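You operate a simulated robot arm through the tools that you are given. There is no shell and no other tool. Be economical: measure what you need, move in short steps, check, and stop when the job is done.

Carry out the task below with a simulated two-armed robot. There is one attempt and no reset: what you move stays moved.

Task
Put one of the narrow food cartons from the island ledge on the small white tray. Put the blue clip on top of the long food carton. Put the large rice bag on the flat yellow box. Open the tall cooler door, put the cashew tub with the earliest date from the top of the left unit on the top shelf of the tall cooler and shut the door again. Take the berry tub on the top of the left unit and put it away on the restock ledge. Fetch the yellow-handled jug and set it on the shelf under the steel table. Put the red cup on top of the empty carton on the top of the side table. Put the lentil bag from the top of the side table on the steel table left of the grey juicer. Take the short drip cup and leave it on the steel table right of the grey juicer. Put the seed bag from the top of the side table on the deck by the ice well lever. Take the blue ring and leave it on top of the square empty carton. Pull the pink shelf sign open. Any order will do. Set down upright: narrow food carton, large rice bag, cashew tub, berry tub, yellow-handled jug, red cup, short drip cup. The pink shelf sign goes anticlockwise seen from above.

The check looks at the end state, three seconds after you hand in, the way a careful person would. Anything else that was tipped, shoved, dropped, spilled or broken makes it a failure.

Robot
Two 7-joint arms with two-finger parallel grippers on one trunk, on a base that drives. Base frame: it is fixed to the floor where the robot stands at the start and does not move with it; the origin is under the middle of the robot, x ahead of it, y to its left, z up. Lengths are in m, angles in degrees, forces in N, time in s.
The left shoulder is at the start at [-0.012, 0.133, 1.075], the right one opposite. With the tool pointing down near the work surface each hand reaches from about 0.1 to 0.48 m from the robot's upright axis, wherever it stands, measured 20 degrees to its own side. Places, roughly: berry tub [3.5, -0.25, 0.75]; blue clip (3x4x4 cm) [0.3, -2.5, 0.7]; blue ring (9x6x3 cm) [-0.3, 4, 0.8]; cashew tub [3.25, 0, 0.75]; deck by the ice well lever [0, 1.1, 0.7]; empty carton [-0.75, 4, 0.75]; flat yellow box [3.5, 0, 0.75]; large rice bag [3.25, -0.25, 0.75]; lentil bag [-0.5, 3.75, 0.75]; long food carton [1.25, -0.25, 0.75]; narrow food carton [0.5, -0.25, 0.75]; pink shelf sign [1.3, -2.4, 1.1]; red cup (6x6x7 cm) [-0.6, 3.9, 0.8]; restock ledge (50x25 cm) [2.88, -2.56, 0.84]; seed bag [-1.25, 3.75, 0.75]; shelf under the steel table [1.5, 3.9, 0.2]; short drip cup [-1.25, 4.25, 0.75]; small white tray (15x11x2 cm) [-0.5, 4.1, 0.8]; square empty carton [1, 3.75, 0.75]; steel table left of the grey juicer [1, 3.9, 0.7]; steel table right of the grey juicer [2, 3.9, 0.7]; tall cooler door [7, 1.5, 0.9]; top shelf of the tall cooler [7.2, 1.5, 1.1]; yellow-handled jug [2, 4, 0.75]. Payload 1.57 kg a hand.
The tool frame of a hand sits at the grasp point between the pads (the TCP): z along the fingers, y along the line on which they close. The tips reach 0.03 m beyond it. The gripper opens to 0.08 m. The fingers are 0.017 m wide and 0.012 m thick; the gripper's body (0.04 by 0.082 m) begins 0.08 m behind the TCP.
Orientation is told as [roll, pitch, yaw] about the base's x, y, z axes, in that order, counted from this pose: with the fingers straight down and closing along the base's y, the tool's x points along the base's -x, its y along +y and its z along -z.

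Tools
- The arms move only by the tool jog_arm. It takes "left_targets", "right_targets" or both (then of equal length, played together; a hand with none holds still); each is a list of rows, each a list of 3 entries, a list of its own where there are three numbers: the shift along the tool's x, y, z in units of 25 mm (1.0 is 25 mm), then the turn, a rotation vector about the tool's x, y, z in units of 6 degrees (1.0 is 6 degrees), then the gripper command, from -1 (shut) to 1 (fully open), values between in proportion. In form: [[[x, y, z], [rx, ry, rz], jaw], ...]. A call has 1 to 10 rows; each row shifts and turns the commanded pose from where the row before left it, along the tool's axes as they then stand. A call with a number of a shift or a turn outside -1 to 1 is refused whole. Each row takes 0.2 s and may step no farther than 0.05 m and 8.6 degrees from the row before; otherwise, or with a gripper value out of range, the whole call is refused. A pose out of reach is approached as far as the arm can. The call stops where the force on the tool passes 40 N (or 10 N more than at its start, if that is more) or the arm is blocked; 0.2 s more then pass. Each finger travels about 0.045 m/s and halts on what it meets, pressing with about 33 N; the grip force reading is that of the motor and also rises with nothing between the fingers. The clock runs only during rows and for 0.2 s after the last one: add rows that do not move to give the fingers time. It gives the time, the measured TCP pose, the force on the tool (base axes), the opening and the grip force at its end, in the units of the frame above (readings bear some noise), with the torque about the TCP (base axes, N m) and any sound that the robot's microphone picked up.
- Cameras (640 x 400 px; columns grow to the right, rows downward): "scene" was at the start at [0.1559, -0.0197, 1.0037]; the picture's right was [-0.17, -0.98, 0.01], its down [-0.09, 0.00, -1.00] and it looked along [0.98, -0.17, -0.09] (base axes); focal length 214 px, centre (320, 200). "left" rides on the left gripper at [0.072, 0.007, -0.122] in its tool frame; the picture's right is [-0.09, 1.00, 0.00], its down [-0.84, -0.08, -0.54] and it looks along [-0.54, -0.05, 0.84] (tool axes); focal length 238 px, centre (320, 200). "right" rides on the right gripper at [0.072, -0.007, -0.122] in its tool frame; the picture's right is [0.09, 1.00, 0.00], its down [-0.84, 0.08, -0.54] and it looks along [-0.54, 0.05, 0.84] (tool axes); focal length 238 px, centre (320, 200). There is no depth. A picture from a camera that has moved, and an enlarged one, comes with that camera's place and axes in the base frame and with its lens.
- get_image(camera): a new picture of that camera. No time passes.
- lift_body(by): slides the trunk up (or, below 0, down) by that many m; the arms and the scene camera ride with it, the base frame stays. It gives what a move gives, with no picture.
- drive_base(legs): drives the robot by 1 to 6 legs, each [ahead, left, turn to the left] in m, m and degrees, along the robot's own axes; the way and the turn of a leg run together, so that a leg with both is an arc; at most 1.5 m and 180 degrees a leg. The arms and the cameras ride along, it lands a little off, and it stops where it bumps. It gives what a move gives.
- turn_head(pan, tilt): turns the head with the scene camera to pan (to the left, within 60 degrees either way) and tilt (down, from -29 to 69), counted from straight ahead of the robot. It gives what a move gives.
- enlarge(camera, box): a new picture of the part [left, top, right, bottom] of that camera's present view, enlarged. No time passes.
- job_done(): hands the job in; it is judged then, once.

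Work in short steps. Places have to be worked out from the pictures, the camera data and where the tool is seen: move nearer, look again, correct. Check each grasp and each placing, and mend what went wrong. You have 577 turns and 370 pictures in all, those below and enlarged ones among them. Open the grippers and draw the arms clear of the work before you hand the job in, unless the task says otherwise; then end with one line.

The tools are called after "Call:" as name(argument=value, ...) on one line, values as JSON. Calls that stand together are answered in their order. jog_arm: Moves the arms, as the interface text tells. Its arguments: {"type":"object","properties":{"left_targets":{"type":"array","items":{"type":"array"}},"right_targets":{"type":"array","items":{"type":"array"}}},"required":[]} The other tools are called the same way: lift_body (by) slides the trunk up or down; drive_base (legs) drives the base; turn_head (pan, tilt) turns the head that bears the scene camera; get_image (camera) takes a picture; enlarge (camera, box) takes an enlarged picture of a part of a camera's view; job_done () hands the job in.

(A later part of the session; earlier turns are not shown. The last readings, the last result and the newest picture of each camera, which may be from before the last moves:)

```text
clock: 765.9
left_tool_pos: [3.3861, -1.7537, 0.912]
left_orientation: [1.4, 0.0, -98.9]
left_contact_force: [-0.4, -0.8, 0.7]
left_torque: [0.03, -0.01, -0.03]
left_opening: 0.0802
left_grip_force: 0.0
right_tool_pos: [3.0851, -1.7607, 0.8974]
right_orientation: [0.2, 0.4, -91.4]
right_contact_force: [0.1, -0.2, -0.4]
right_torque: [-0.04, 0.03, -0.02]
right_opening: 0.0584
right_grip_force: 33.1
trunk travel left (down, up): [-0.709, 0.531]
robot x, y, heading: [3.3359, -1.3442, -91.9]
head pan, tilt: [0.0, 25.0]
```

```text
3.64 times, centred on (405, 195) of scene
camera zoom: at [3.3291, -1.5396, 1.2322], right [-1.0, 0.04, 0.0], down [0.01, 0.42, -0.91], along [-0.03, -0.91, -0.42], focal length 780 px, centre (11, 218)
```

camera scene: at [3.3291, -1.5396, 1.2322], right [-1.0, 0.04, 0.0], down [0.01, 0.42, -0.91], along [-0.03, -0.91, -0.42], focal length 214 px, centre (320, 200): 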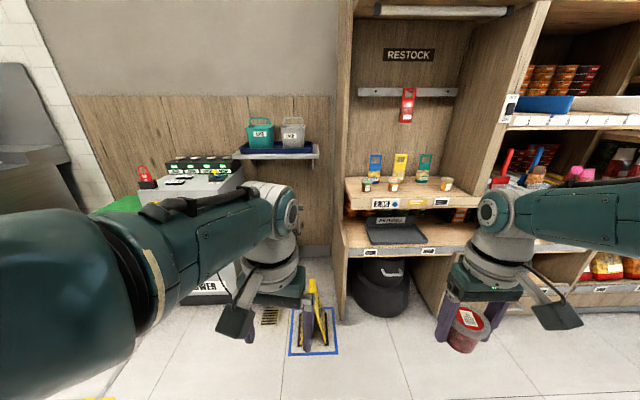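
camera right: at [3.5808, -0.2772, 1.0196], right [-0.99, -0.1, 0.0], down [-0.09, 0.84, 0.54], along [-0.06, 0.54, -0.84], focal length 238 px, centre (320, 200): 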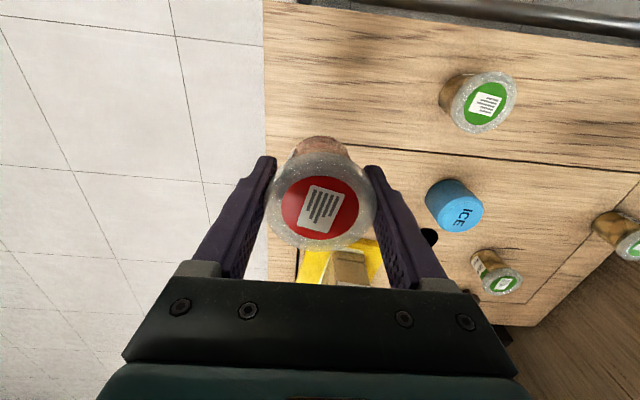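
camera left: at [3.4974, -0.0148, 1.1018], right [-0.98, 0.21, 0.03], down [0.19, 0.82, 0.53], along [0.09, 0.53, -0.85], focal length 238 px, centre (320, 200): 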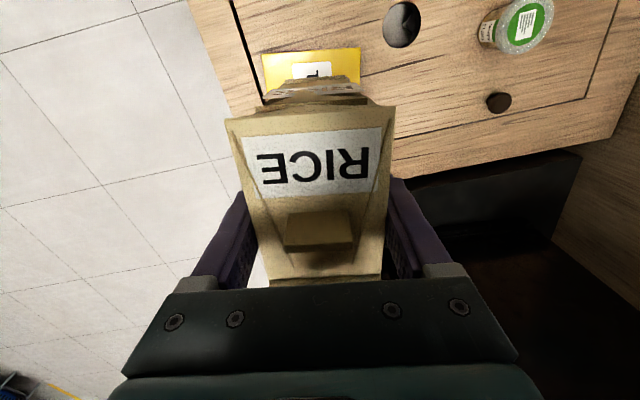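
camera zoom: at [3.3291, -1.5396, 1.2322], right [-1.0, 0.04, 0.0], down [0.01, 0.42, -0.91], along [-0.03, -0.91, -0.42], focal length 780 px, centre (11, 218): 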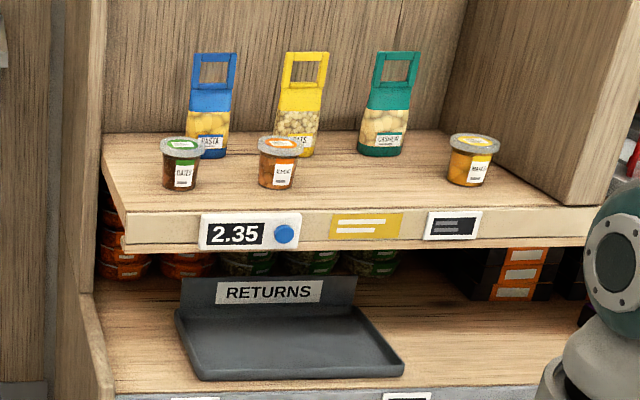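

The free spot on the ledge is between the almond tub and the right tub, about (2.81, -2.475). I raise a bit and approach.

Call:
lift_body(by=0.08)

Call:
drive_base(legs=[[0.0, -0.27, 1.9], [0.45, 0, 0]])

Call:
turn_head(pan=-15, tilt=35)

Call:
get_image(camera="scene")

Call:
get_image(camera="right")

```text
clock: 767.1
left_tool_pos: [3.3851, -1.7532, 0.9919]
left_orientation: [1.4, 0.3, -98.9]
left_contact_force: [-0.9, 0.0, -0.2]
left_torque: [0.01, 0.03, -0.01]
left_opening: 0.0801
left_grip_force: 0.0
right_tool_pos: [3.0861, -1.7613, 0.9778]
right_orientation: [0.1, 0.3, -91.3]
right_contact_force: [0.0, -0.7, 0.0]
right_torque: [-0.01, -0.01, -0.01]
right_opening: 0.0583
right_grip_force: 32.4
trunk travel left (down, up): [-0.789, 0.451]
robot x, y, heading: [3.3385, -1.3495, -91.9]
head pan, tilt: [0.0, 25.0]
```

```text
clock: 771.3
left_tool_pos: [3.136, -2.1928, 0.9924]
left_orientation: [1.4, 0.2, -96.6]
left_contact_force: [0.1, -2.0, 0.2]
left_torque: [0.02, 0.01, 0.0]
left_opening: 0.0801
left_grip_force: 0.1
right_tool_pos: [2.8371, -2.2116, 0.9776]
right_orientation: [0.1, 0.2, -89.1]
right_contact_force: [0.3, 0.3, -0.3]
right_torque: [-0.01, -0.01, -0.02]
right_opening: 0.0584
right_grip_force: 33.2
trunk travel left (down, up): [-0.789, 0.451]
robot x, y, heading: [3.071, -1.7927, -89.9]
head pan, tilt: [0.0, 25.0]
```

```text
clock: 772.0
left_tool_pos: [3.1361, -2.1923, 0.9922]
left_orientation: [1.3, 0.2, -96.6]
left_contact_force: [-0.6, -0.9, 0.9]
left_torque: [-0.01, 0.0, 0.0]
left_opening: 0.0803
left_grip_force: 0.0
right_tool_pos: [2.8365, -2.2122, 0.9769]
right_orientation: [0.1, 0.2, -89.2]
right_contact_force: [-0.3, 0.4, -0.5]
right_torque: [0.02, 0.0, -0.01]
right_opening: 0.0581
right_grip_force: 33.2
trunk travel left (down, up): [-0.789, 0.451]
robot x, y, heading: [3.0717, -1.7915, -89.7]
head pan, tilt: [-15.0, 35.0]
```

```text
86 pictures are left
camera scene: at [3.0482, -1.9738, 1.2965], right [-0.97, 0.25, 0.0], down [0.15, 0.55, -0.82], along [-0.21, -0.79, -0.57], focal length 214 px, centre (320, 200)
```

scene: 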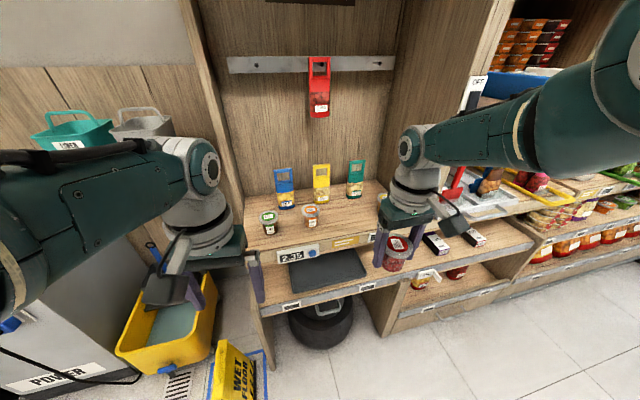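

```text
85 pictures are left
camera right: at [2.8284, -2.1411, 1.0995], right [0.99, 0.11, 0.0], down [0.09, -0.84, 0.54], along [0.06, -0.53, -0.84], focal length 238 px, centre (320, 200)
```

right: 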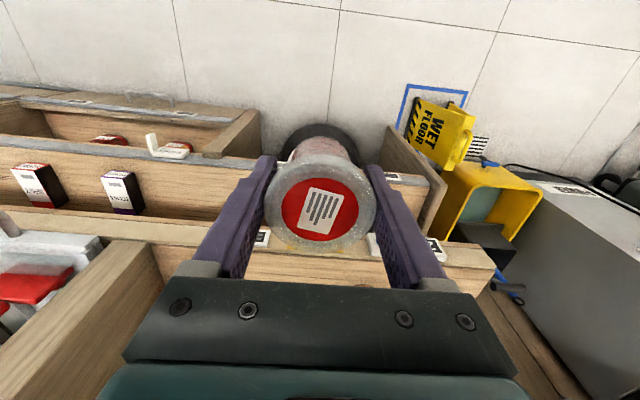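

Path is clear. I advance to above the free spot.

Call:
drive_base(legs=[[0.26, -0.022, 0]])

Call:
get_image(camera="right")

Call:
get_image(camera="scene")

```text
clock: 773.9
left_tool_pos: [3.1125, -2.4505, 0.993]
left_orientation: [1.3, 0.1, -97.1]
left_contact_force: [-0.2, 0.2, -0.6]
left_torque: [-0.01, -0.01, 0.01]
left_opening: 0.0798
left_grip_force: 0.1
right_tool_pos: [2.8123, -2.4678, 0.9781]
right_orientation: [0.2, 0.3, -89.5]
right_contact_force: [0.2, 0.6, -0.8]
right_torque: [0.03, -0.01, 0.03]
right_opening: 0.0584
right_grip_force: 33.1
trunk travel left (down, up): [-0.789, 0.451]
robot x, y, heading: [3.0441, -2.0496, -90.5]
head pan, tilt: [-15.0, 35.0]
```

```text
84 pictures are left
camera right: at [2.8041, -2.3967, 1.0994], right [0.99, 0.1, 0.0], down [0.08, -0.84, 0.54], along [0.06, -0.53, -0.84], focal length 238 px, centre (320, 200)
```

right: 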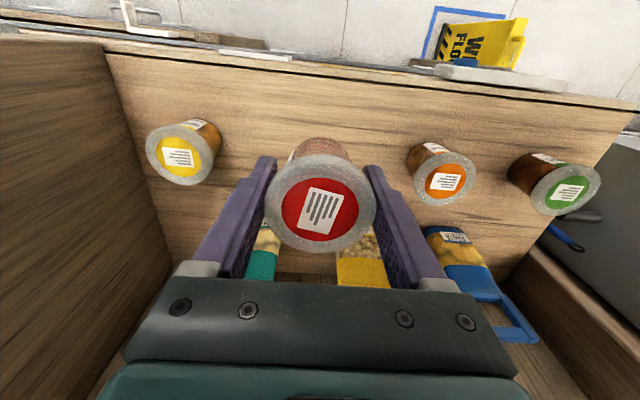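

```text
83 pictures are left
camera scene: at [3.0252, -2.2311, 1.2965], right [-0.96, 0.26, 0.0], down [0.15, 0.55, -0.82], along [-0.21, -0.79, -0.57], focal length 214 px, centre (320, 200)
```

scene: 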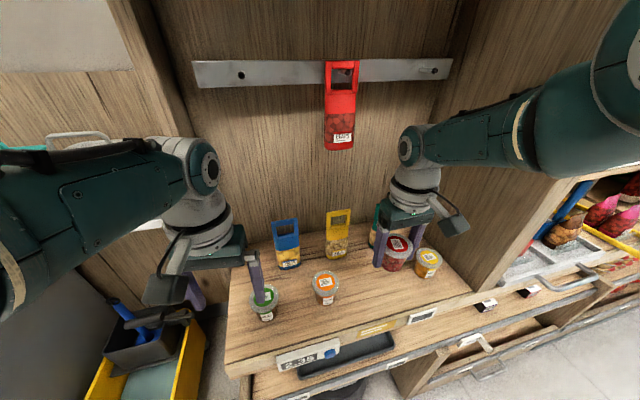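

The left hand hovers close to another tub, so I lower only the right arm.

Call:
jog_arm(right_targets=[[[0, 0, 0.8], [0, 0, 0], -0.2], [[0, 0, 0.8], [0, 0, 0], -0.2], [[0, 0, 0.8], [0, 0, 0], -0.2], [[0, 0, 0.4], [0, 0, 0], -0.2], [[0, 0, 0], [0, 0, 0], -0.2]])

Call:
enlarge(camera="scene", box=[220, 200, 480, 370])

```text
clock: 775.1
left_tool_pos: [3.1104, -2.4504, 0.9921]
left_orientation: [1.5, 0.3, -97.1]
left_contact_force: [0.2, 0.3, -0.3]
left_torque: [0.0, -0.02, 0.02]
left_opening: 0.0801
left_grip_force: 0.1
right_tool_pos: [2.8154, -2.4407, 0.9341]
right_orientation: [0.2, 0.4, -89.4]
right_contact_force: [0.5, -0.1, -1.1]
right_torque: [-0.02, 0.02, -0.01]
right_opening: 0.0582
right_grip_force: 33.1
right hand out of reach, approached as far as the arm can: row 1, 2, 3, 4
trunk travel left (down, up): [-0.789, 0.451]
robot x, y, heading: [3.0474, -2.0476, -90.1]
head pan, tilt: [-15.0, 35.0]
```

```text
2.35 times, centred on (350, 285) of scene
camera zoom: at [3.0252, -2.2311, 1.2965], right [-0.96, 0.26, 0.0], down [0.15, 0.55, -0.82], along [-0.21, -0.79, -0.57], focal length 505 px, centre (249, 0)
```

zoom: 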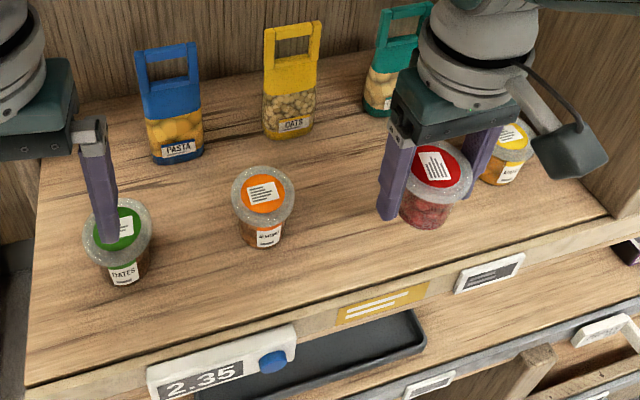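

I close the left gripper (its finger moves away from the DATES tub), advance 3 cm, and lower with the trunk.

Call:
jog_arm(left_targets=[[[0.6, 0, 0], [0, 0, 0], -1], [[0.6, 0, 0], [0, 0, 0], -1], [[0, 0, 0], [0, 0, 0], -1], [[0, 0, 0], [0, 0, 0], -1]])

Call:
drive_base(legs=[[0.028, 0, 0]])

Call:
lift_body(by=-0.033)

Call:
lift_body(by=-0.008)

Call:
lift_body(by=-0.007)

```text
clock: 776.1
left_tool_pos: [3.1154, -2.4207, 0.9921]
left_orientation: [1.3, 0.2, -97.1]
left_contact_force: [0.2, -0.1, 0.4]
left_torque: [-0.04, -0.01, -0.01]
left_opening: 0.0
left_grip_force: 4.3
right_tool_pos: [2.815, -2.4388, 0.9358]
right_orientation: [0.1, 0.3, -89.5]
right_contact_force: [-0.8, -0.1, -0.8]
right_torque: [0.03, 0.01, -0.01]
right_opening: 0.0584
right_grip_force: 32.9
trunk travel left (down, up): [-0.789, 0.451]
robot x, y, heading: [3.048, -2.0453, -90.0]
head pan, tilt: [-15.0, 35.0]
```

```text
clock: 776.9
left_tool_pos: [3.1165, -2.4487, 0.9932]
left_orientation: [1.4, 0.3, -97.1]
left_contact_force: [0.0, -0.1, 0.1]
left_torque: [0.03, 0.0, -0.01]
left_opening: 0.0001
left_grip_force: 21.1
right_tool_pos: [2.8149, -2.4665, 0.9346]
right_orientation: [0.0, 0.3, -89.6]
right_contact_force: [0.3, 0.1, 0.2]
right_torque: [0.0, -0.02, -0.01]
right_opening: 0.0585
right_grip_force: 33.6
trunk travel left (down, up): [-0.789, 0.451]
robot x, y, heading: [3.0467, -2.0772, -90.2]
head pan, tilt: [-15.0, 35.0]
```

```text
clock: 777.7
left_tool_pos: [3.1156, -2.4484, 0.9595]
left_orientation: [1.4, 0.2, -97.0]
left_contact_force: [0.2, 0.8, 0.5]
left_torque: [-0.02, 0.04, 0.02]
left_opening: 0.0
left_grip_force: 20.9
right_tool_pos: [2.8162, -2.4667, 0.9022]
right_orientation: [0.1, 0.3, -89.4]
right_contact_force: [-0.3, -0.5, -0.8]
right_torque: [0.0, 0.0, -0.01]
right_opening: 0.0582
right_grip_force: 32.7
trunk travel left (down, up): [-0.756, 0.484]
robot x, y, heading: [3.0479, -2.0752, -90.1]
head pan, tilt: [-15.0, 35.0]
```

```text
clock: 778.3
left_tool_pos: [3.1157, -2.4476, 0.9523]
left_orientation: [1.4, 0.3, -97.2]
left_contact_force: [-0.4, -0.9, -0.2]
left_torque: [0.01, -0.01, -0.02]
left_opening: 0.0001
left_grip_force: 22.1
right_tool_pos: [2.8139, -2.4655, 0.8939]
right_orientation: [0.1, 0.3, -89.4]
right_contact_force: [-0.2, 0.0, -0.7]
right_torque: [0.04, 0.02, -0.01]
right_opening: 0.0584
right_grip_force: 33.3
trunk travel left (down, up): [-0.748, 0.492]
robot x, y, heading: [3.0528, -2.074, -90.3]
head pan, tilt: [-15.0, 35.0]
```

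```text
clock: 778.8
left_tool_pos: [3.1154, -2.4483, 0.9437]
left_orientation: [1.4, 0.1, -97.2]
left_contact_force: [-0.4, -0.3, -0.5]
left_torque: [-0.03, -0.01, 0.02]
left_opening: 0.0
left_grip_force: 21.1
right_tool_pos: [2.8146, -2.4646, 0.886]
right_orientation: [0.1, 0.2, -89.6]
right_contact_force: [0.0, 0.1, -0.9]
right_torque: [0.01, 0.02, 0.01]
right_opening: 0.0584
right_grip_force: 33.3
trunk travel left (down, up): [-0.741, 0.499]
robot x, y, heading: [3.0473, -2.0771, -90.3]
head pan, tilt: [-15.0, 35.0]
```

Call:
lift_body(by=-0.006)

Call:
lift_body(by=-0.006)

Call:
enlarge(camera="scene", box=[220, 200, 480, 370])

```text
clock: 779.4
left_tool_pos: [3.1161, -2.4482, 0.9389]
left_orientation: [1.3, 0.1, -97.2]
left_contact_force: [0.3, -0.1, 0.4]
left_torque: [-0.02, 0.0, 0.03]
left_opening: 0.0
left_grip_force: 20.9
right_tool_pos: [2.8138, -2.4681, 0.8811]
right_orientation: [0.1, 0.3, -89.5]
right_contact_force: [0.6, -0.5, -0.4]
right_torque: [-0.02, -0.01, 0.01]
right_opening: 0.058
right_grip_force: 32.5
trunk travel left (down, up): [-0.735, 0.505]
robot x, y, heading: [3.0475, -2.0762, -90.0]
head pan, tilt: [-15.0, 35.0]
```

```text
clock: 779.9
left_tool_pos: [3.1164, -2.448, 0.9318]
left_orientation: [1.4, 0.2, -97.2]
left_contact_force: [0.2, 0.5, 0.0]
left_torque: [-0.03, 0.01, 0.0]
left_opening: 0.0
left_grip_force: 21.6
right_tool_pos: [2.8134, -2.4667, 0.8745]
right_orientation: [0.1, 0.3, -89.4]
right_contact_force: [-0.3, -0.2, -0.7]
right_torque: [0.01, -0.02, -0.06]
right_opening: 0.0583
right_grip_force: 33.3
trunk travel left (down, up): [-0.729, 0.511]
robot x, y, heading: [3.0464, -2.0754, -90.2]
head pan, tilt: [-15.0, 35.0]
```

```text
2.35 times, centred on (350, 285) of scene
camera zoom: at [3.025, -2.2585, 1.2365], right [-0.96, 0.26, 0.0], down [0.15, 0.55, -0.82], along [-0.22, -0.79, -0.57], focal length 505 px, centre (249, 0)
```

zoom: 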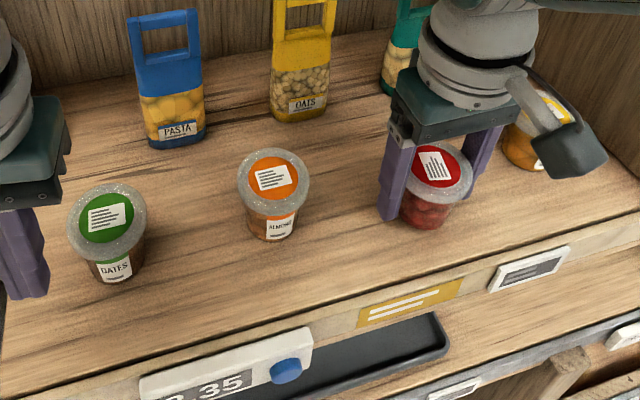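

Call:
lift_body(by=-0.012)

Call:
lift_body(by=-0.01)

Call:
enlarge(camera="scene", box=[340, 200, 480, 320])

```text
clock: 780.5
left_tool_pos: [3.1156, -2.4492, 0.9214]
left_orientation: [1.4, 0.0, -97.1]
left_contact_force: [0.2, -1.1, -0.3]
left_torque: [0.02, 0.03, -0.02]
left_opening: 0.0
left_grip_force: 21.5
right_tool_pos: [2.8147, -2.4689, 0.8659]
right_orientation: [0.0, 0.0, -89.5]
right_contact_force: [2.8, 6.5, 31.2]
right_torque: [-0.16, 0.01, -0.01]
right_opening: 0.0581
right_grip_force: 33.2
trunk travel left (down, up): [-0.717, 0.523]
robot x, y, heading: [3.0486, -2.0785, -90.1]
head pan, tilt: [-15.0, 35.0]
```

```text
clock: 781.0
left_tool_pos: [3.1145, -2.449, 0.9138]
left_orientation: [1.4, 0.2, -97.1]
left_contact_force: [0.3, 0.1, -0.1]
left_torque: [0.02, -0.02, 0.04]
left_opening: 0.0
left_grip_force: 21.2
right_tool_pos: [2.8139, -2.4706, 0.8607]
right_orientation: [0.1, 0.1, -89.5]
right_contact_force: [-0.1, 2.8, 16.0]
right_torque: [-0.12, 0.2, -0.07]
right_opening: 0.0583
right_grip_force: 32.7
trunk travel left (down, up): [-0.711, 0.529]
robot x, y, heading: [3.0464, -2.0734, -90.5]
head pan, tilt: [-15.0, 35.0]
stopped: the force on the tool passed its limit at 83 N (the readings are from after the stop); the commanded pose is now the measured one
```

```text
3.33 times, centred on (410, 260) of scene
camera zoom: at [3.0244, -2.2588, 1.2176], right [-0.96, 0.26, 0.0], down [0.15, 0.55, -0.82], along [-0.22, -0.79, -0.57], focal length 715 px, centre (20, 0)
```

zoom: 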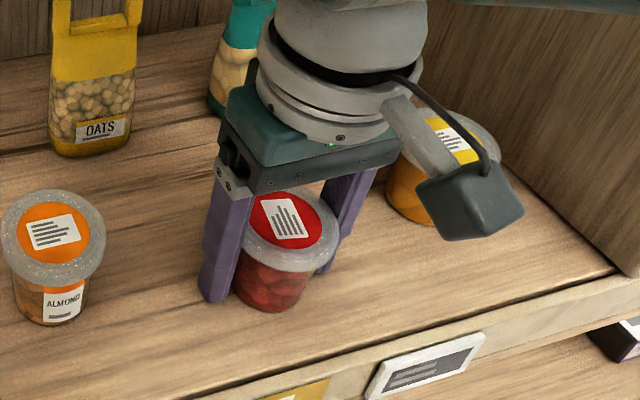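

On the ledge. I release and raise.

Call:
jog_arm(right_targets=[[[0, 0, -0.1], [0, 0, 0], 0.6], [[0, 0, 0], [0, 0, 0], 0.9], [[0, 0, 0], [0, 0, 0], 0.9]])

Call:
lift_body(by=0.16)

Call:
drive_base(legs=[[-0.5, 0, 0]])

Call:
enlarge(camera="scene", box=[220, 120, 480, 290])

```text
clock: 781.8
left_tool_pos: [3.1158, -2.4481, 0.9141]
left_orientation: [1.4, 0.2, -97.2]
left_contact_force: [0.3, -0.2, 0.5]
left_torque: [-0.01, 0.02, -0.01]
left_opening: 0.0001
left_grip_force: 21.4
right_tool_pos: [2.8154, -2.4686, 0.861]
right_orientation: [0.0, 0.4, -89.5]
right_contact_force: [0.5, -0.5, 1.8]
right_torque: [-0.02, -0.02, -0.01]
right_opening: 0.0759
right_grip_force: 0.1
trunk travel left (down, up): [-0.711, 0.529]
robot x, y, heading: [3.0521, -2.0724, -90.0]
head pan, tilt: [-15.0, 35.0]
```

```text
clock: 783.6
left_tool_pos: [3.1154, -2.448, 1.0737]
left_orientation: [1.4, 0.2, -97.1]
left_contact_force: [-0.5, -0.2, 0.1]
left_torque: [0.04, 0.0, 0.03]
left_opening: 0.0
left_grip_force: 21.2
right_tool_pos: [2.8159, -2.4692, 1.021]
right_orientation: [0.1, 0.3, -89.6]
right_contact_force: [0.1, 0.3, 0.1]
right_torque: [-0.03, 0.05, 0.0]
right_opening: 0.0758
right_grip_force: 0.1
trunk travel left (down, up): [-0.871, 0.369]
robot x, y, heading: [3.0494, -2.0721, -90.2]
head pan, tilt: [-15.0, 35.0]
```

```text
clock: 786.6
left_tool_pos: [3.1195, -1.9387, 1.0736]
left_orientation: [1.4, 0.1, -96.4]
left_contact_force: [0.0, 0.3, 0.4]
left_torque: [-0.01, 0.01, 0.04]
left_opening: 0.0001
left_grip_force: 21.3
right_tool_pos: [2.8179, -1.964, 1.0217]
right_orientation: [0.1, 0.3, -88.9]
right_contact_force: [0.9, -0.1, -0.4]
right_torque: [0.01, 0.01, 0.01]
right_opening: 0.0762
right_grip_force: 0.1
trunk travel left (down, up): [-0.871, 0.369]
robot x, y, heading: [3.0461, -1.5636, -89.5]
head pan, tilt: [-15.0, 35.0]
```

```text
2.35 times, centred on (350, 205) of scene
camera zoom: at [3.0263, -1.7502, 1.378], right [-0.97, 0.25, 0.0], down [0.14, 0.56, -0.82], along [-0.21, -0.79, -0.57], focal length 505 px, centre (249, 188)
```

zoom: 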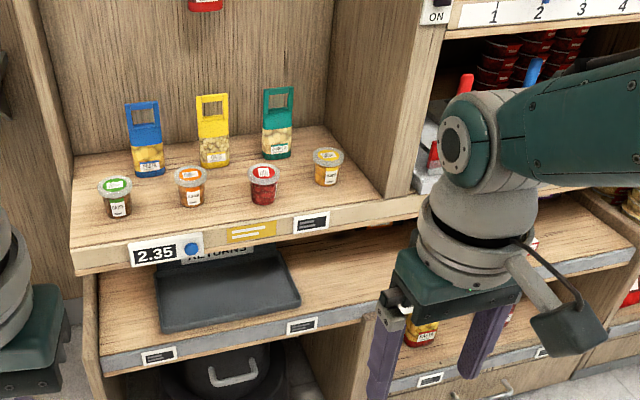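

The berry tub stands on the ledge. Last: the cashew 12 MAY tub at (3.092, -0.096). The guard bar at x≈2.99 prevents using the left arm from the aisle, so I approach facing −x and use the right hand.

Call:
drive_base(legs=[[0.2, 0, 0], [0, 0, -90.5], [-0.47, 0, 0], [0, -1.2, 0]])

Call:
turn_head(pan=0, tilt=50)

Call:
get_image(camera="scene")

Call:
get_image(camera="right")

```text
clock: 800.1
left_tool_pos: [3.148, -0.6195, 1.0748]
left_orientation: [1.3, 0.2, 172.1]
left_contact_force: [0.1, -0.1, -0.2]
left_torque: [0.0, 0.0, 0.01]
left_opening: 0.0
left_grip_force: 21.6
right_tool_pos: [3.1307, -0.3189, 1.0212]
right_orientation: [0.1, 0.3, 179.7]
right_contact_force: [0.3, -0.7, 0.3]
right_torque: [0.01, 0.0, -0.02]
right_opening: 0.0763
right_grip_force: 0.0
trunk travel left (down, up): [-0.871, 0.369]
robot x, y, heading: [3.5206, -0.5569, 178.8]
head pan, tilt: [-15.0, 35.0]
```

```text
clock: 800.9
left_tool_pos: [3.1477, -0.6207, 1.0737]
left_orientation: [1.3, 0.2, 172.0]
left_contact_force: [0.1, 0.7, -0.2]
left_torque: [0.04, 0.02, -0.04]
left_opening: 0.0002
left_grip_force: 21.5
right_tool_pos: [3.1313, -0.3185, 1.0211]
right_orientation: [0.1, 0.3, 179.6]
right_contact_force: [0.3, -0.3, -0.9]
right_torque: [0.02, 0.02, 0.02]
right_opening: 0.0759
right_grip_force: 0.0
trunk travel left (down, up): [-0.871, 0.369]
robot x, y, heading: [3.5216, -0.5585, 178.7]
head pan, tilt: [0.0, 50.0]
```

```text
78 pictures are left
camera scene: at [3.3444, -0.553, 1.3563], right [0.02, 1.0, 0.0], down [0.77, -0.01, -0.64], along [-0.64, 0.01, -0.77], focal length 214 px, centre (320, 200)
```

scene: 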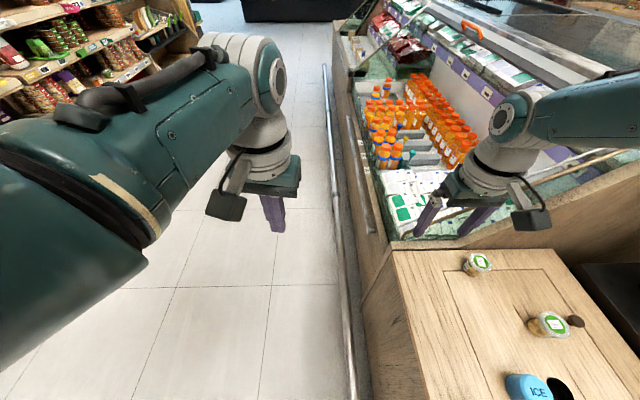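

```text
77 pictures are left
camera right: at [3.2015, -0.3133, 1.1435], right [0.09, -1.0, 0.0], down [-0.84, -0.07, 0.54], along [-0.54, -0.05, -0.84], focal length 238 px, centre (320, 200)
```

right: 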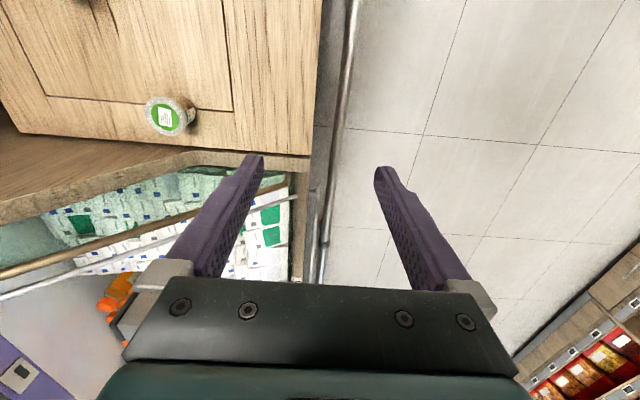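

Call:
drive_base(legs=[[0.035, -0.228, 1]])

Call:
get_image(camera="right")

```text
clock: 802.6
left_tool_pos: [3.1162, -0.3982, 1.0748]
left_orientation: [1.5, 0.2, 173.1]
left_contact_force: [-1.0, -0.3, 0.0]
left_torque: [0.01, 0.0, 0.01]
left_opening: 0.0001
left_grip_force: 21.0
right_tool_pos: [3.0935, -0.0982, 1.0216]
right_orientation: [0.2, 0.3, -179.4]
right_contact_force: [1.0, -0.7, 0.8]
right_torque: [-0.01, 0.01, -0.01]
right_opening: 0.0762
right_grip_force: 0.1
trunk travel left (down, up): [-0.871, 0.369]
robot x, y, heading: [3.49, -0.3299, 179.8]
head pan, tilt: [0.0, 50.0]
```

```text
76 pictures are left
camera right: at [3.1645, -0.0917, 1.1435], right [0.1, -0.99, 0.0], down [-0.84, -0.09, 0.54], along [-0.53, -0.06, -0.84], focal length 238 px, centre (320, 200)
```

right: 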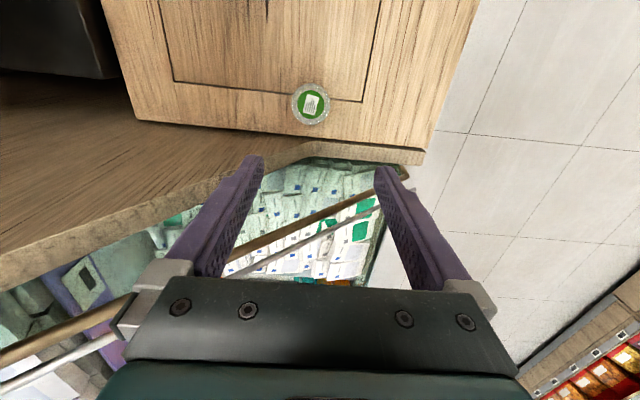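

Call:
drive_base(legs=[[0.0, -0.011, 0]])

Call:
lift_body(by=-0.19)

Call:
get_image(camera="right")

```text
clock: 803.4
left_tool_pos: [3.1156, -0.3881, 1.0755]
left_orientation: [1.5, 0.2, 173.1]
left_contact_force: [-0.3, -0.7, -0.1]
left_torque: [-0.02, 0.02, 0.01]
left_opening: 0.0
left_grip_force: 21.1
right_tool_pos: [3.0935, -0.0872, 1.0217]
right_orientation: [0.1, 0.4, -179.3]
right_contact_force: [0.0, -0.2, 0.1]
right_torque: [-0.01, -0.02, -0.02]
right_opening: 0.0761
right_grip_force: 0.1
trunk travel left (down, up): [-0.871, 0.369]
robot x, y, heading: [3.4885, -0.3205, 180.1]
head pan, tilt: [0.0, 50.0]
```

```text
clock: 805.4
left_tool_pos: [3.1151, -0.3876, 0.8851]
left_orientation: [1.4, 0.2, 173.1]
left_contact_force: [-0.5, 0.2, -0.8]
left_torque: [0.02, 0.03, -0.02]
left_opening: 0.0001
left_grip_force: 21.0
right_tool_pos: [3.0934, -0.0864, 0.8314]
right_orientation: [0.2, 0.3, -179.2]
right_contact_force: [0.0, -0.6, 0.4]
right_torque: [-0.01, 0.02, 0.02]
right_opening: 0.0761
right_grip_force: 0.0
trunk travel left (down, up): [-0.681, 0.559]
robot x, y, heading: [3.4874, -0.3203, 179.8]
head pan, tilt: [0.0, 50.0]
```

```text
75 pictures are left
camera right: at [3.1644, -0.0807, 0.9535], right [0.1, -0.99, 0.0], down [-0.84, -0.09, 0.54], along [-0.53, -0.06, -0.84], focal length 238 px, centre (320, 200)
```

right: 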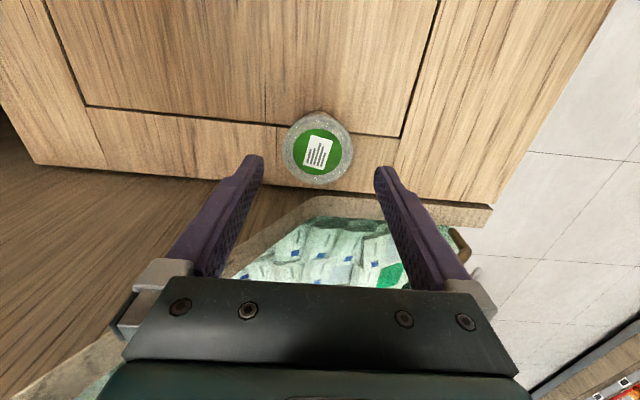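

Centred. I lower to grip height and grip.

Call:
lift_body(by=-0.05)

Call:
lift_body(by=-0.033)

Call:
jog_arm(right_targets=[[[0, 0, 0], [0, 0, 0], 0.6], [[0, 0, 0], [0, 0, 0], 0.2], [[0, 0, 0], [0, 0, 0], -0.2], [[0, 0, 0], [0, 0, 0], -0.2]])

Call:
lift_body(by=0.25)

Call:
get_image(camera="right")

```text
clock: 806.4
left_tool_pos: [3.1154, -0.3883, 0.8345]
left_orientation: [1.5, 0.2, 173.1]
left_contact_force: [-0.2, -0.3, -0.2]
left_torque: [0.02, 0.01, 0.04]
left_opening: 0.0001
left_grip_force: 21.3
right_tool_pos: [3.0935, -0.0866, 0.7816]
right_orientation: [0.2, 0.3, -179.4]
right_contact_force: [0.5, -0.7, -0.2]
right_torque: [0.01, -0.01, -0.03]
right_opening: 0.0764
right_grip_force: 0.1
trunk travel left (down, up): [-0.631, 0.609]
robot x, y, heading: [3.4905, -0.3197, 179.6]
head pan, tilt: [0.0, 50.0]
```

```text
clock: 807.1
left_tool_pos: [3.1154, -0.3883, 0.8018]
left_orientation: [1.5, 0.3, 173.2]
left_contact_force: [-0.5, 1.3, 0.5]
left_torque: [0.02, -0.01, -0.01]
left_opening: 0.0
left_grip_force: 20.9
right_tool_pos: [3.0944, -0.087, 0.7483]
right_orientation: [0.1, 0.4, -179.3]
right_contact_force: [0.0, -0.5, 0.5]
right_torque: [0.03, -0.02, 0.0]
right_opening: 0.0761
right_grip_force: 0.0
trunk travel left (down, up): [-0.598, 0.642]
robot x, y, heading: [3.4859, -0.3187, 179.9]
head pan, tilt: [0.0, 50.0]
```

```text
clock: 808.1
left_tool_pos: [3.1155, -0.3872, 0.8021]
left_orientation: [1.4, 0.1, 173.0]
left_contact_force: [-0.5, 0.1, -0.1]
left_torque: [0.0, 0.03, 0.02]
left_opening: 0.0002
left_grip_force: 21.5
right_tool_pos: [3.0935, -0.0869, 0.7478]
right_orientation: [0.2, 0.3, -179.3]
right_contact_force: [0.0, 0.6, 1.8]
right_torque: [-0.04, 0.01, 0.03]
right_opening: 0.0581
right_grip_force: 33.2
trunk travel left (down, up): [-0.598, 0.642]
robot x, y, heading: [3.4919, -0.3194, 179.7]
head pan, tilt: [0.0, 50.0]
```

```text
clock: 810.7
left_tool_pos: [3.115, -0.3871, 1.0515]
left_orientation: [1.5, 0.2, 173.1]
left_contact_force: [1.1, 0.0, 0.4]
left_torque: [0.0, 0.02, 0.01]
left_opening: 0.0002
left_grip_force: 21.2
right_tool_pos: [3.0928, -0.0874, 0.9978]
right_orientation: [0.2, 0.4, -179.3]
right_contact_force: [-0.1, 0.7, -0.9]
right_torque: [-0.01, 0.01, 0.03]
right_opening: 0.0585
right_grip_force: 33.0
trunk travel left (down, up): [-0.848, 0.392]
robot x, y, heading: [3.4881, -0.3192, 180.2]
head pan, tilt: [0.0, 50.0]
```

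```text
74 pictures are left
camera right: at [3.1646, -0.0807, 1.1204], right [0.1, -0.99, 0.0], down [-0.84, -0.09, 0.54], along [-0.53, -0.06, -0.84], focal length 238 px, centre (320, 200)
```

right: 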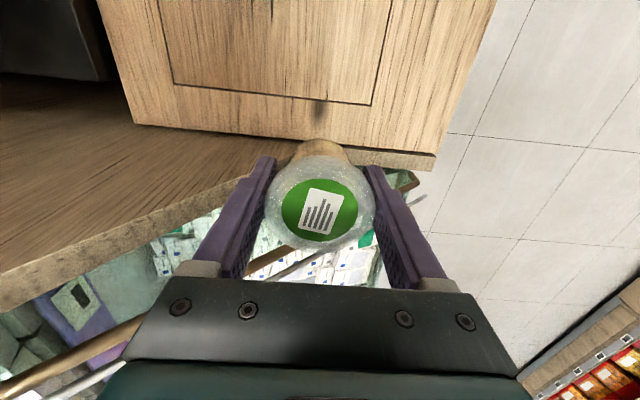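

Cashew tub held. I go out to the aisle and turn east to look for the tall cooler.

Call:
drive_base(legs=[[0, 0.8, 0], [0, 0, 180]])

Call:
turn_head(pan=20, tilt=10)

Call:
get_image(camera="scene")

```text
clock: 822.4
left_tool_pos: [3.8529, -1.0629, 1.0513]
left_orientation: [1.5, 0.2, -7.1]
left_contact_force: [-0.2, -0.4, -0.3]
left_torque: [0.01, -0.01, -0.02]
left_opening: 0.0
left_grip_force: 21.2
right_tool_pos: [3.8729, -1.3643, 0.9971]
right_orientation: [0.1, 0.3, 0.4]
right_contact_force: [-0.4, 0.1, 0.0]
right_torque: [0.02, 0.0, -0.01]
right_opening: 0.0585
right_grip_force: 33.2
trunk travel left (down, up): [-0.848, 0.392]
robot x, y, heading: [3.4812, -1.1316, -0.3]
head pan, tilt: [0.0, 50.0]
```

```text
clock: 823.5
left_tool_pos: [3.8533, -1.0639, 1.0503]
left_orientation: [1.5, 0.2, -7.2]
left_contact_force: [-0.3, 0.5, 0.7]
left_torque: [0.04, 0.01, 0.06]
left_opening: 0.0
left_grip_force: 21.6
right_tool_pos: [3.8735, -1.3634, 0.9976]
right_orientation: [0.2, 0.3, 0.3]
right_contact_force: [0.2, 0.0, -0.9]
right_torque: [0.0, -0.03, 0.02]
right_opening: 0.0584
right_grip_force: 32.8
trunk travel left (down, up): [-0.848, 0.392]
robot x, y, heading: [3.4806, -1.1298, -0.5]
head pan, tilt: [20.0, 10.0]
```

```text
73 pictures are left
camera scene: at [3.6669, -1.0985, 1.395], right [0.34, -0.94, 0.0], down [-0.16, -0.06, -0.98], along [0.93, 0.33, -0.17], focal length 214 px, centre (320, 200)
```

scene: 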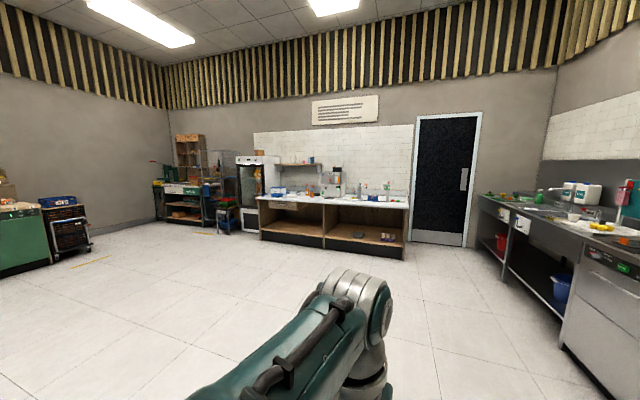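

The tall white-framed cooler with a glass door is ahead-left. I drive toward it.

Call:
drive_base(legs=[[1.0, 1.0, 0], [1.0, 1.0, 0], [0.35, 0.6, 0]])

Call:
turn_head(pan=0, tilt=15)

Call:
get_image(camera="scene")

```text
clock: 840.7
left_tool_pos: [6.2225, 1.5458, 1.0519]
left_orientation: [1.5, 0.2, -8.3]
left_contact_force: [0.0, -1.7, 0.7]
left_torque: [0.0, -0.03, -0.02]
left_opening: 0.0001
left_grip_force: 21.5
right_tool_pos: [6.236, 1.2443, 0.999]
right_orientation: [0.2, 0.3, -0.7]
right_contact_force: [-0.1, -0.5, -1.6]
right_torque: [0.0, 0.02, -0.02]
right_opening: 0.0584
right_grip_force: 33.6
trunk travel left (down, up): [-0.848, 0.392]
robot x, y, heading: [5.8505, 1.4865, -1.5]
head pan, tilt: [20.0, 10.0]
```

```text
clock: 841.5
left_tool_pos: [6.2203, 1.5436, 1.0503]
left_orientation: [1.5, 0.1, -8.3]
left_contact_force: [1.0, -0.4, -1.1]
left_torque: [0.02, 0.01, 0.01]
left_opening: 0.0
left_grip_force: 21.7
right_tool_pos: [6.2372, 1.243, 0.9988]
right_orientation: [0.2, 0.3, -0.7]
right_contact_force: [-1.1, 0.4, -0.2]
right_torque: [0.03, -0.01, -0.01]
right_opening: 0.0585
right_grip_force: 33.3
trunk travel left (down, up): [-0.848, 0.392]
robot x, y, heading: [5.8475, 1.4833, -1.5]
head pan, tilt: [0.0, 15.0]
```

```text
72 pictures are left
camera scene: at [6.0409, 1.4814, 1.387], right [-0.02, -1.0, 0.0], down [-0.26, 0.01, -0.97], along [0.97, -0.02, -0.26], focal length 214 px, centre (320, 200)
```

scene: 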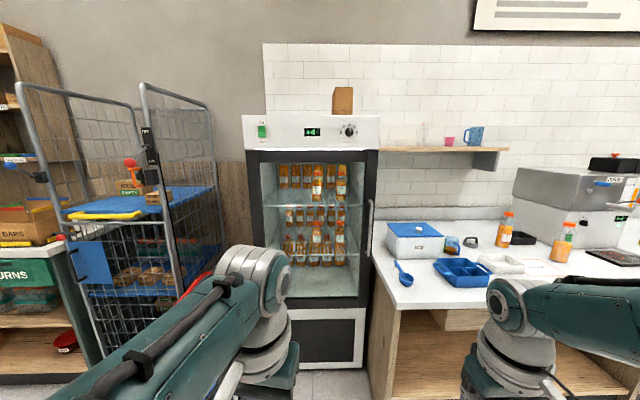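

I zoom on the cooler's handle/top shelf and on the counter beside it.

Call:
enlarge(camera="scene", box=[235, 100, 395, 260])

Call:
enlarge(camera="scene", box=[360, 190, 540, 330])

```text
2.50 times, centred on (315, 180) of scene
camera zoom: at [6.0409, 1.4814, 1.387], right [-0.02, -1.0, 0.0], down [-0.26, 0.01, -0.97], along [0.97, -0.02, -0.26], focal length 536 px, centre (332, 250)
```

zoom: 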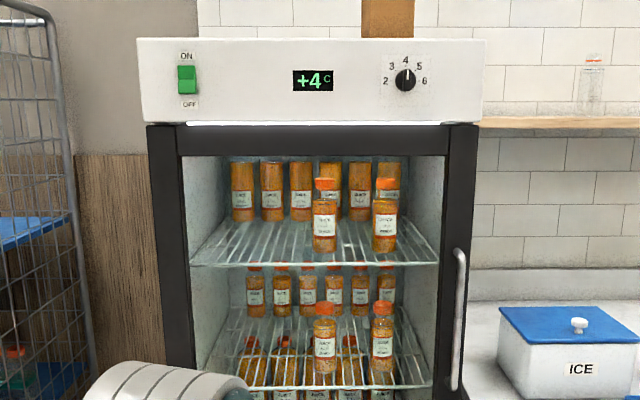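

```text
2.86 times, centred on (450, 260) of scene
camera zoom: at [6.0409, 1.4814, 1.387], right [-0.02, -1.0, 0.0], down [-0.26, 0.01, -0.97], along [0.97, -0.02, -0.26], focal length 613 px, centre (-51, 29)
```

zoom: 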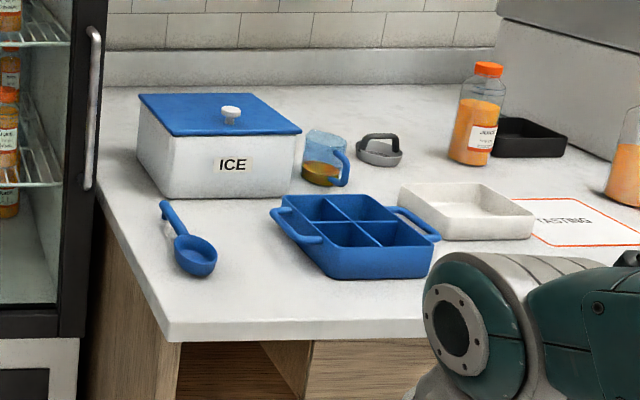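

The hand must be tilted to fit the cooler's 20-cm-high top compartment, so I'll set the tub on the counter's free front spot (≈(6.66, 1.095)) and regrasp it tilted. I move there.

Call:
drive_base(legs=[[0.2, -0.14, 1.5], [0.2, 0, 0]])

Call:
turn_head(pan=-20, tilt=40)

Call:
get_image(camera="right")

Call:
get_image(camera="scene")

```text
clock: 844.5
left_tool_pos: [6.6216, 1.4119, 1.0502]
left_orientation: [1.5, 0.2, -6.9]
left_contact_force: [0.4, -0.3, 0.0]
left_torque: [-0.03, 0.01, -0.03]
left_opening: 0.0
left_grip_force: 21.1
right_tool_pos: [6.6445, 1.112, 0.997]
right_orientation: [0.2, 0.2, 0.9]
right_contact_force: [1.0, -0.4, -1.1]
right_torque: [0.03, 0.01, 0.02]
right_opening: 0.0583
right_grip_force: 33.5
trunk travel left (down, up): [-0.848, 0.392]
robot x, y, heading: [6.2509, 1.3451, -0.0]
head pan, tilt: [0.0, 15.0]
```

```text
clock: 845.4
left_tool_pos: [6.6222, 1.4117, 1.0512]
left_orientation: [1.5, 0.3, -6.8]
left_contact_force: [-0.2, -0.9, 0.6]
left_torque: [-0.06, 0.02, 0.0]
left_opening: 0.0001
left_grip_force: 21.0
right_tool_pos: [6.6444, 1.1124, 0.9978]
right_orientation: [0.2, 0.4, 0.8]
right_contact_force: [-0.2, -0.7, -0.7]
right_torque: [-0.02, -0.01, -0.02]
right_opening: 0.0585
right_grip_force: 33.0
trunk travel left (down, up): [-0.848, 0.392]
robot x, y, heading: [6.2476, 1.3455, 0.3]
head pan, tilt: [-20.0, 40.0]
```

```text
69 pictures are left
camera right: at [6.5733, 1.1024, 1.1203], right [-0.11, 0.99, 0.0], down [0.84, 0.09, 0.54], along [0.53, 0.06, -0.84], focal length 238 px, centre (320, 200)
```

right: 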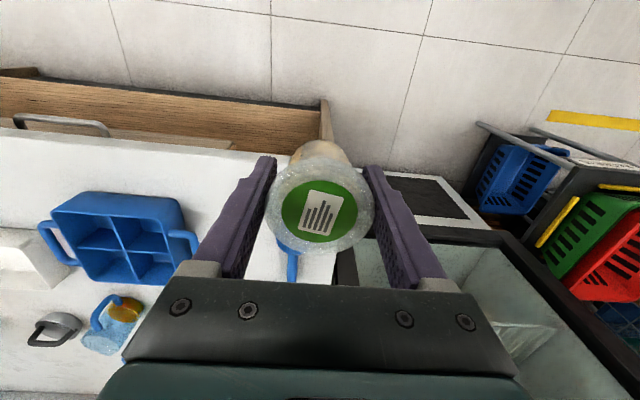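

```text
68 pictures are left
camera scene: at [6.4294, 1.315, 1.3475], right [-0.34, -0.94, 0.0], down [-0.6, 0.22, -0.77], along [0.72, -0.26, -0.64], focal length 214 px, centre (320, 200)
```

scene: 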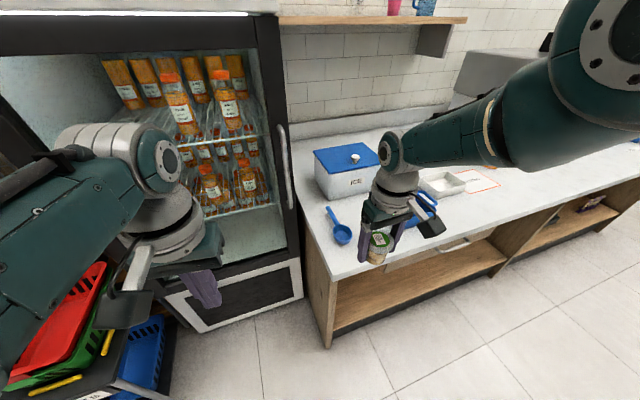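

The counter edge is at x≈6.67; I move to the free spot (6.735, 1.035) and lower.

Call:
drive_base(legs=[[0.09, -0.077, 0]])

Call:
lift_body(by=-0.05)

Call:
get_image(camera="right")

```text
clock: 846.7
left_tool_pos: [6.7121, 1.3368, 1.05]
left_orientation: [1.5, 0.3, -6.8]
left_contact_force: [1.3, -0.7, 0.7]
left_torque: [0.01, -0.02, 0.01]
left_opening: 0.0
left_grip_force: 21.2
right_tool_pos: [6.7349, 1.0366, 0.9986]
right_orientation: [0.2, 0.3, 0.8]
right_contact_force: [0.2, 0.7, -1.0]
right_torque: [0.01, 0.02, -0.02]
right_opening: 0.0584
right_grip_force: 33.1
trunk travel left (down, up): [-0.848, 0.392]
robot x, y, heading: [6.342, 1.267, 0.1]
head pan, tilt: [-20.0, 40.0]
```

```text
clock: 847.6
left_tool_pos: [6.7128, 1.3361, 1.0002]
left_orientation: [1.5, 0.1, -6.8]
left_contact_force: [0.9, -0.4, -0.1]
left_torque: [-0.02, 0.02, 0.05]
left_opening: 0.0
left_grip_force: 20.8
right_tool_pos: [6.7347, 1.0361, 0.9474]
right_orientation: [0.1, 0.2, 0.8]
right_contact_force: [0.1, 0.1, -0.5]
right_torque: [-0.03, 0.0, 0.02]
right_opening: 0.0582
right_grip_force: 33.4
trunk travel left (down, up): [-0.798, 0.442]
robot x, y, heading: [6.3408, 1.2656, -0.1]
head pan, tilt: [-20.0, 40.0]
```

```text
67 pictures are left
camera right: at [6.6638, 1.0271, 1.0702], right [-0.11, 0.99, 0.0], down [0.84, 0.09, 0.54], along [0.53, 0.06, -0.84], focal length 238 px, centre (320, 200)
```

right: 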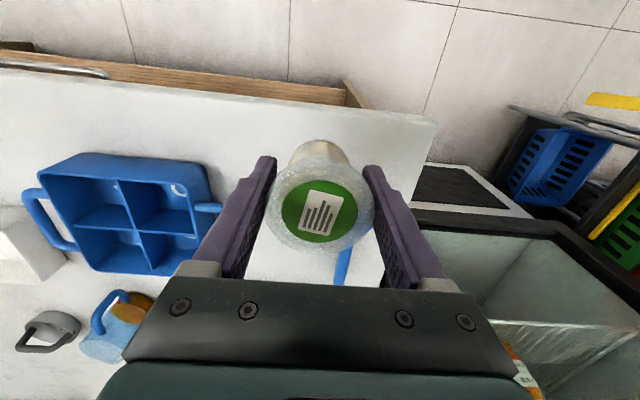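

Call:
lift_body(by=-0.03)

Call:
lift_body(by=-0.012)

Call:
lift_body(by=-0.01)

```text
clock: 848.3
left_tool_pos: [6.7125, 1.336, 0.9705]
left_orientation: [1.7, 0.3, -6.8]
left_contact_force: [0.2, 0.0, 0.1]
left_torque: [0.04, -0.03, 0.04]
left_opening: 0.0
left_grip_force: 21.0
right_tool_pos: [6.7347, 1.0367, 0.9179]
right_orientation: [0.2, 0.2, 0.9]
right_contact_force: [-0.1, 0.7, -0.4]
right_torque: [0.01, -0.01, 0.05]
right_opening: 0.0583
right_grip_force: 33.0
trunk travel left (down, up): [-0.768, 0.472]
robot x, y, heading: [6.3403, 1.2653, 0.2]
head pan, tilt: [-20.0, 40.0]
```

```text
clock: 848.9
left_tool_pos: [6.7131, 1.3378, 0.9598]
left_orientation: [1.5, 0.3, -6.9]
left_contact_force: [-0.8, -0.2, 0.0]
left_torque: [0.0, 0.02, -0.03]
left_opening: 0.0001
left_grip_force: 21.2
right_tool_pos: [6.7344, 1.036, 0.9055]
right_orientation: [0.2, 0.4, 0.8]
right_contact_force: [0.1, -0.4, -1.4]
right_torque: [0.0, -0.02, -0.01]
right_opening: 0.0582
right_grip_force: 33.0
trunk travel left (down, up): [-0.756, 0.484]
robot x, y, heading: [6.3374, 1.2658, 0.2]
head pan, tilt: [-20.0, 40.0]
```

```text
clock: 849.5
left_tool_pos: [6.7118, 1.3372, 0.9487]
left_orientation: [1.4, 0.2, -6.8]
left_contact_force: [1.1, 0.2, 0.2]
left_torque: [-0.02, -0.02, -0.01]
left_opening: 0.0
left_grip_force: 21.2
right_tool_pos: [6.7347, 1.0362, 0.8964]
right_orientation: [0.2, 0.4, 0.8]
right_contact_force: [0.3, -0.1, -0.7]
right_torque: [-0.01, 0.01, -0.01]
right_opening: 0.058
right_grip_force: 32.9
trunk travel left (down, up): [-0.746, 0.494]
robot x, y, heading: [6.3367, 1.2698, 0.3]
head pan, tilt: [-20.0, 40.0]
```

Call:
lift_body(by=-0.012)

Call:
lift_body(by=-0.012)

Call:
lift_body(by=-0.012)

Call:
enlarge(camera="scene", box=[300, 140, 480, 290])

```text
clock: 850.1
left_tool_pos: [6.7119, 1.3381, 0.9373]
left_orientation: [1.5, 0.3, -6.7]
left_contact_force: [-0.7, 0.1, -0.1]
left_torque: [0.02, 0.0, 0.05]
left_opening: 0.0
left_grip_force: 21.6
right_tool_pos: [6.7354, 1.0364, 0.8834]
right_orientation: [0.2, 0.5, 0.7]
right_contact_force: [-0.7, -0.1, -0.3]
right_torque: [0.0, 0.02, 0.01]
right_opening: 0.0584
right_grip_force: 32.9
trunk travel left (down, up): [-0.734, 0.506]
robot x, y, heading: [6.3408, 1.2656, -0.3]
head pan, tilt: [-20.0, 40.0]
```

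```text
clock: 850.7
left_tool_pos: [6.7124, 1.3368, 0.9252]
left_orientation: [1.5, 0.2, -6.8]
left_contact_force: [-1.1, 0.3, -0.7]
left_torque: [0.01, 0.04, 0.05]
left_opening: 0.0
left_grip_force: 21.2
right_tool_pos: [6.7355, 1.036, 0.8716]
right_orientation: [0.3, 0.4, 0.9]
right_contact_force: [-0.7, -0.4, -0.6]
right_torque: [0.01, 0.01, 0.0]
right_opening: 0.0585
right_grip_force: 33.3
trunk travel left (down, up): [-0.722, 0.518]
robot x, y, heading: [6.3377, 1.2678, 0.1]
head pan, tilt: [-20.0, 40.0]
```

```text
clock: 851.3
left_tool_pos: [6.7118, 1.337, 0.9127]
left_orientation: [1.5, 0.2, -6.8]
left_contact_force: [1.2, -0.8, 0.0]
left_torque: [-0.04, 0.01, -0.03]
left_opening: 0.0001
left_grip_force: 21.3
right_tool_pos: [6.7349, 1.0368, 0.861]
right_orientation: [0.2, 0.4, 0.8]
right_contact_force: [-0.8, 1.1, -0.7]
right_torque: [0.01, -0.03, 0.0]
right_opening: 0.0585
right_grip_force: 33.3
trunk travel left (down, up): [-0.71, 0.53]
robot x, y, heading: [6.3398, 1.2646, 0.4]
head pan, tilt: [-20.0, 40.0]
```

```text
2.67 times, centred on (390, 215) of scene
camera zoom: at [6.5198, 1.2395, 1.2094], right [-0.34, -0.94, 0.0], down [-0.6, 0.22, -0.77], along [0.72, -0.26, -0.64], focal length 572 px, centre (133, 160)
```

zoom: 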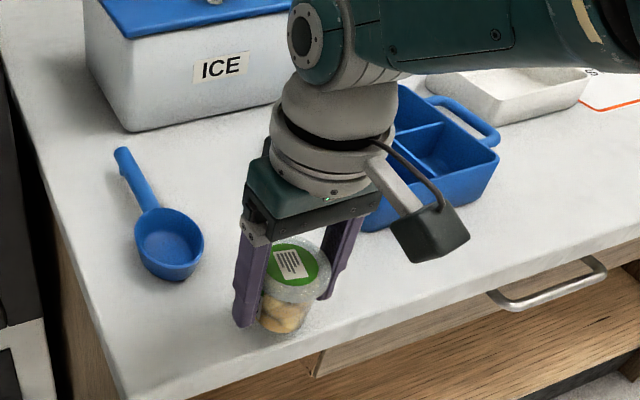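

Call:
lift_body(by=-0.012)

Call:
lift_body(by=-0.01)

Call:
lift_body(by=-0.01)

```text
clock: 851.9
left_tool_pos: [6.7126, 1.3359, 0.9013]
left_orientation: [1.5, 0.2, -6.8]
left_contact_force: [0.1, 0.1, -0.2]
left_torque: [-0.04, -0.02, 0.01]
left_opening: 0.0
left_grip_force: 21.2
right_tool_pos: [6.7345, 1.0363, 0.8474]
right_orientation: [0.2, 0.4, 0.9]
right_contact_force: [-0.5, -1.0, -1.3]
right_torque: [-0.02, -0.01, 0.02]
right_opening: 0.0583
right_grip_force: 32.6
trunk travel left (down, up): [-0.698, 0.542]
robot x, y, heading: [6.3391, 1.2659, 0.2]
head pan, tilt: [-20.0, 40.0]
```

```text
clock: 852.5
left_tool_pos: [6.712, 1.3367, 0.8898]
left_orientation: [1.5, 0.2, -6.8]
left_contact_force: [0.4, -1.0, -0.1]
left_torque: [0.03, 0.01, 0.03]
left_opening: 0.0
left_grip_force: 21.5
right_tool_pos: [6.7353, 1.0368, 0.8383]
right_orientation: [0.3, 0.3, 0.9]
right_contact_force: [0.6, 0.9, 4.9]
right_torque: [0.01, 0.03, -0.01]
right_opening: 0.0583
right_grip_force: 32.9
trunk travel left (down, up): [-0.688, 0.552]
robot x, y, heading: [6.343, 1.2635, 0.0]
head pan, tilt: [-20.0, 40.0]
```

```text
clock: 853.1
left_tool_pos: [6.7144, 1.3349, 0.8816]
left_orientation: [1.4, 0.1, -6.7]
left_contact_force: [0.3, 0.6, -0.8]
left_torque: [0.01, 0.0, -0.02]
left_opening: 0.0001
left_grip_force: 21.5
right_tool_pos: [6.7401, 1.0355, 0.8313]
right_orientation: [0.1, -0.2, 0.9]
right_contact_force: [0.7, 0.6, 30.2]
right_torque: [0.03, -0.19, 0.01]
right_opening: 0.0583
right_grip_force: 32.7
trunk travel left (down, up): [-0.678, 0.562]
robot x, y, heading: [6.3401, 1.2633, 0.1]
head pan, tilt: [-20.0, 40.0]
```

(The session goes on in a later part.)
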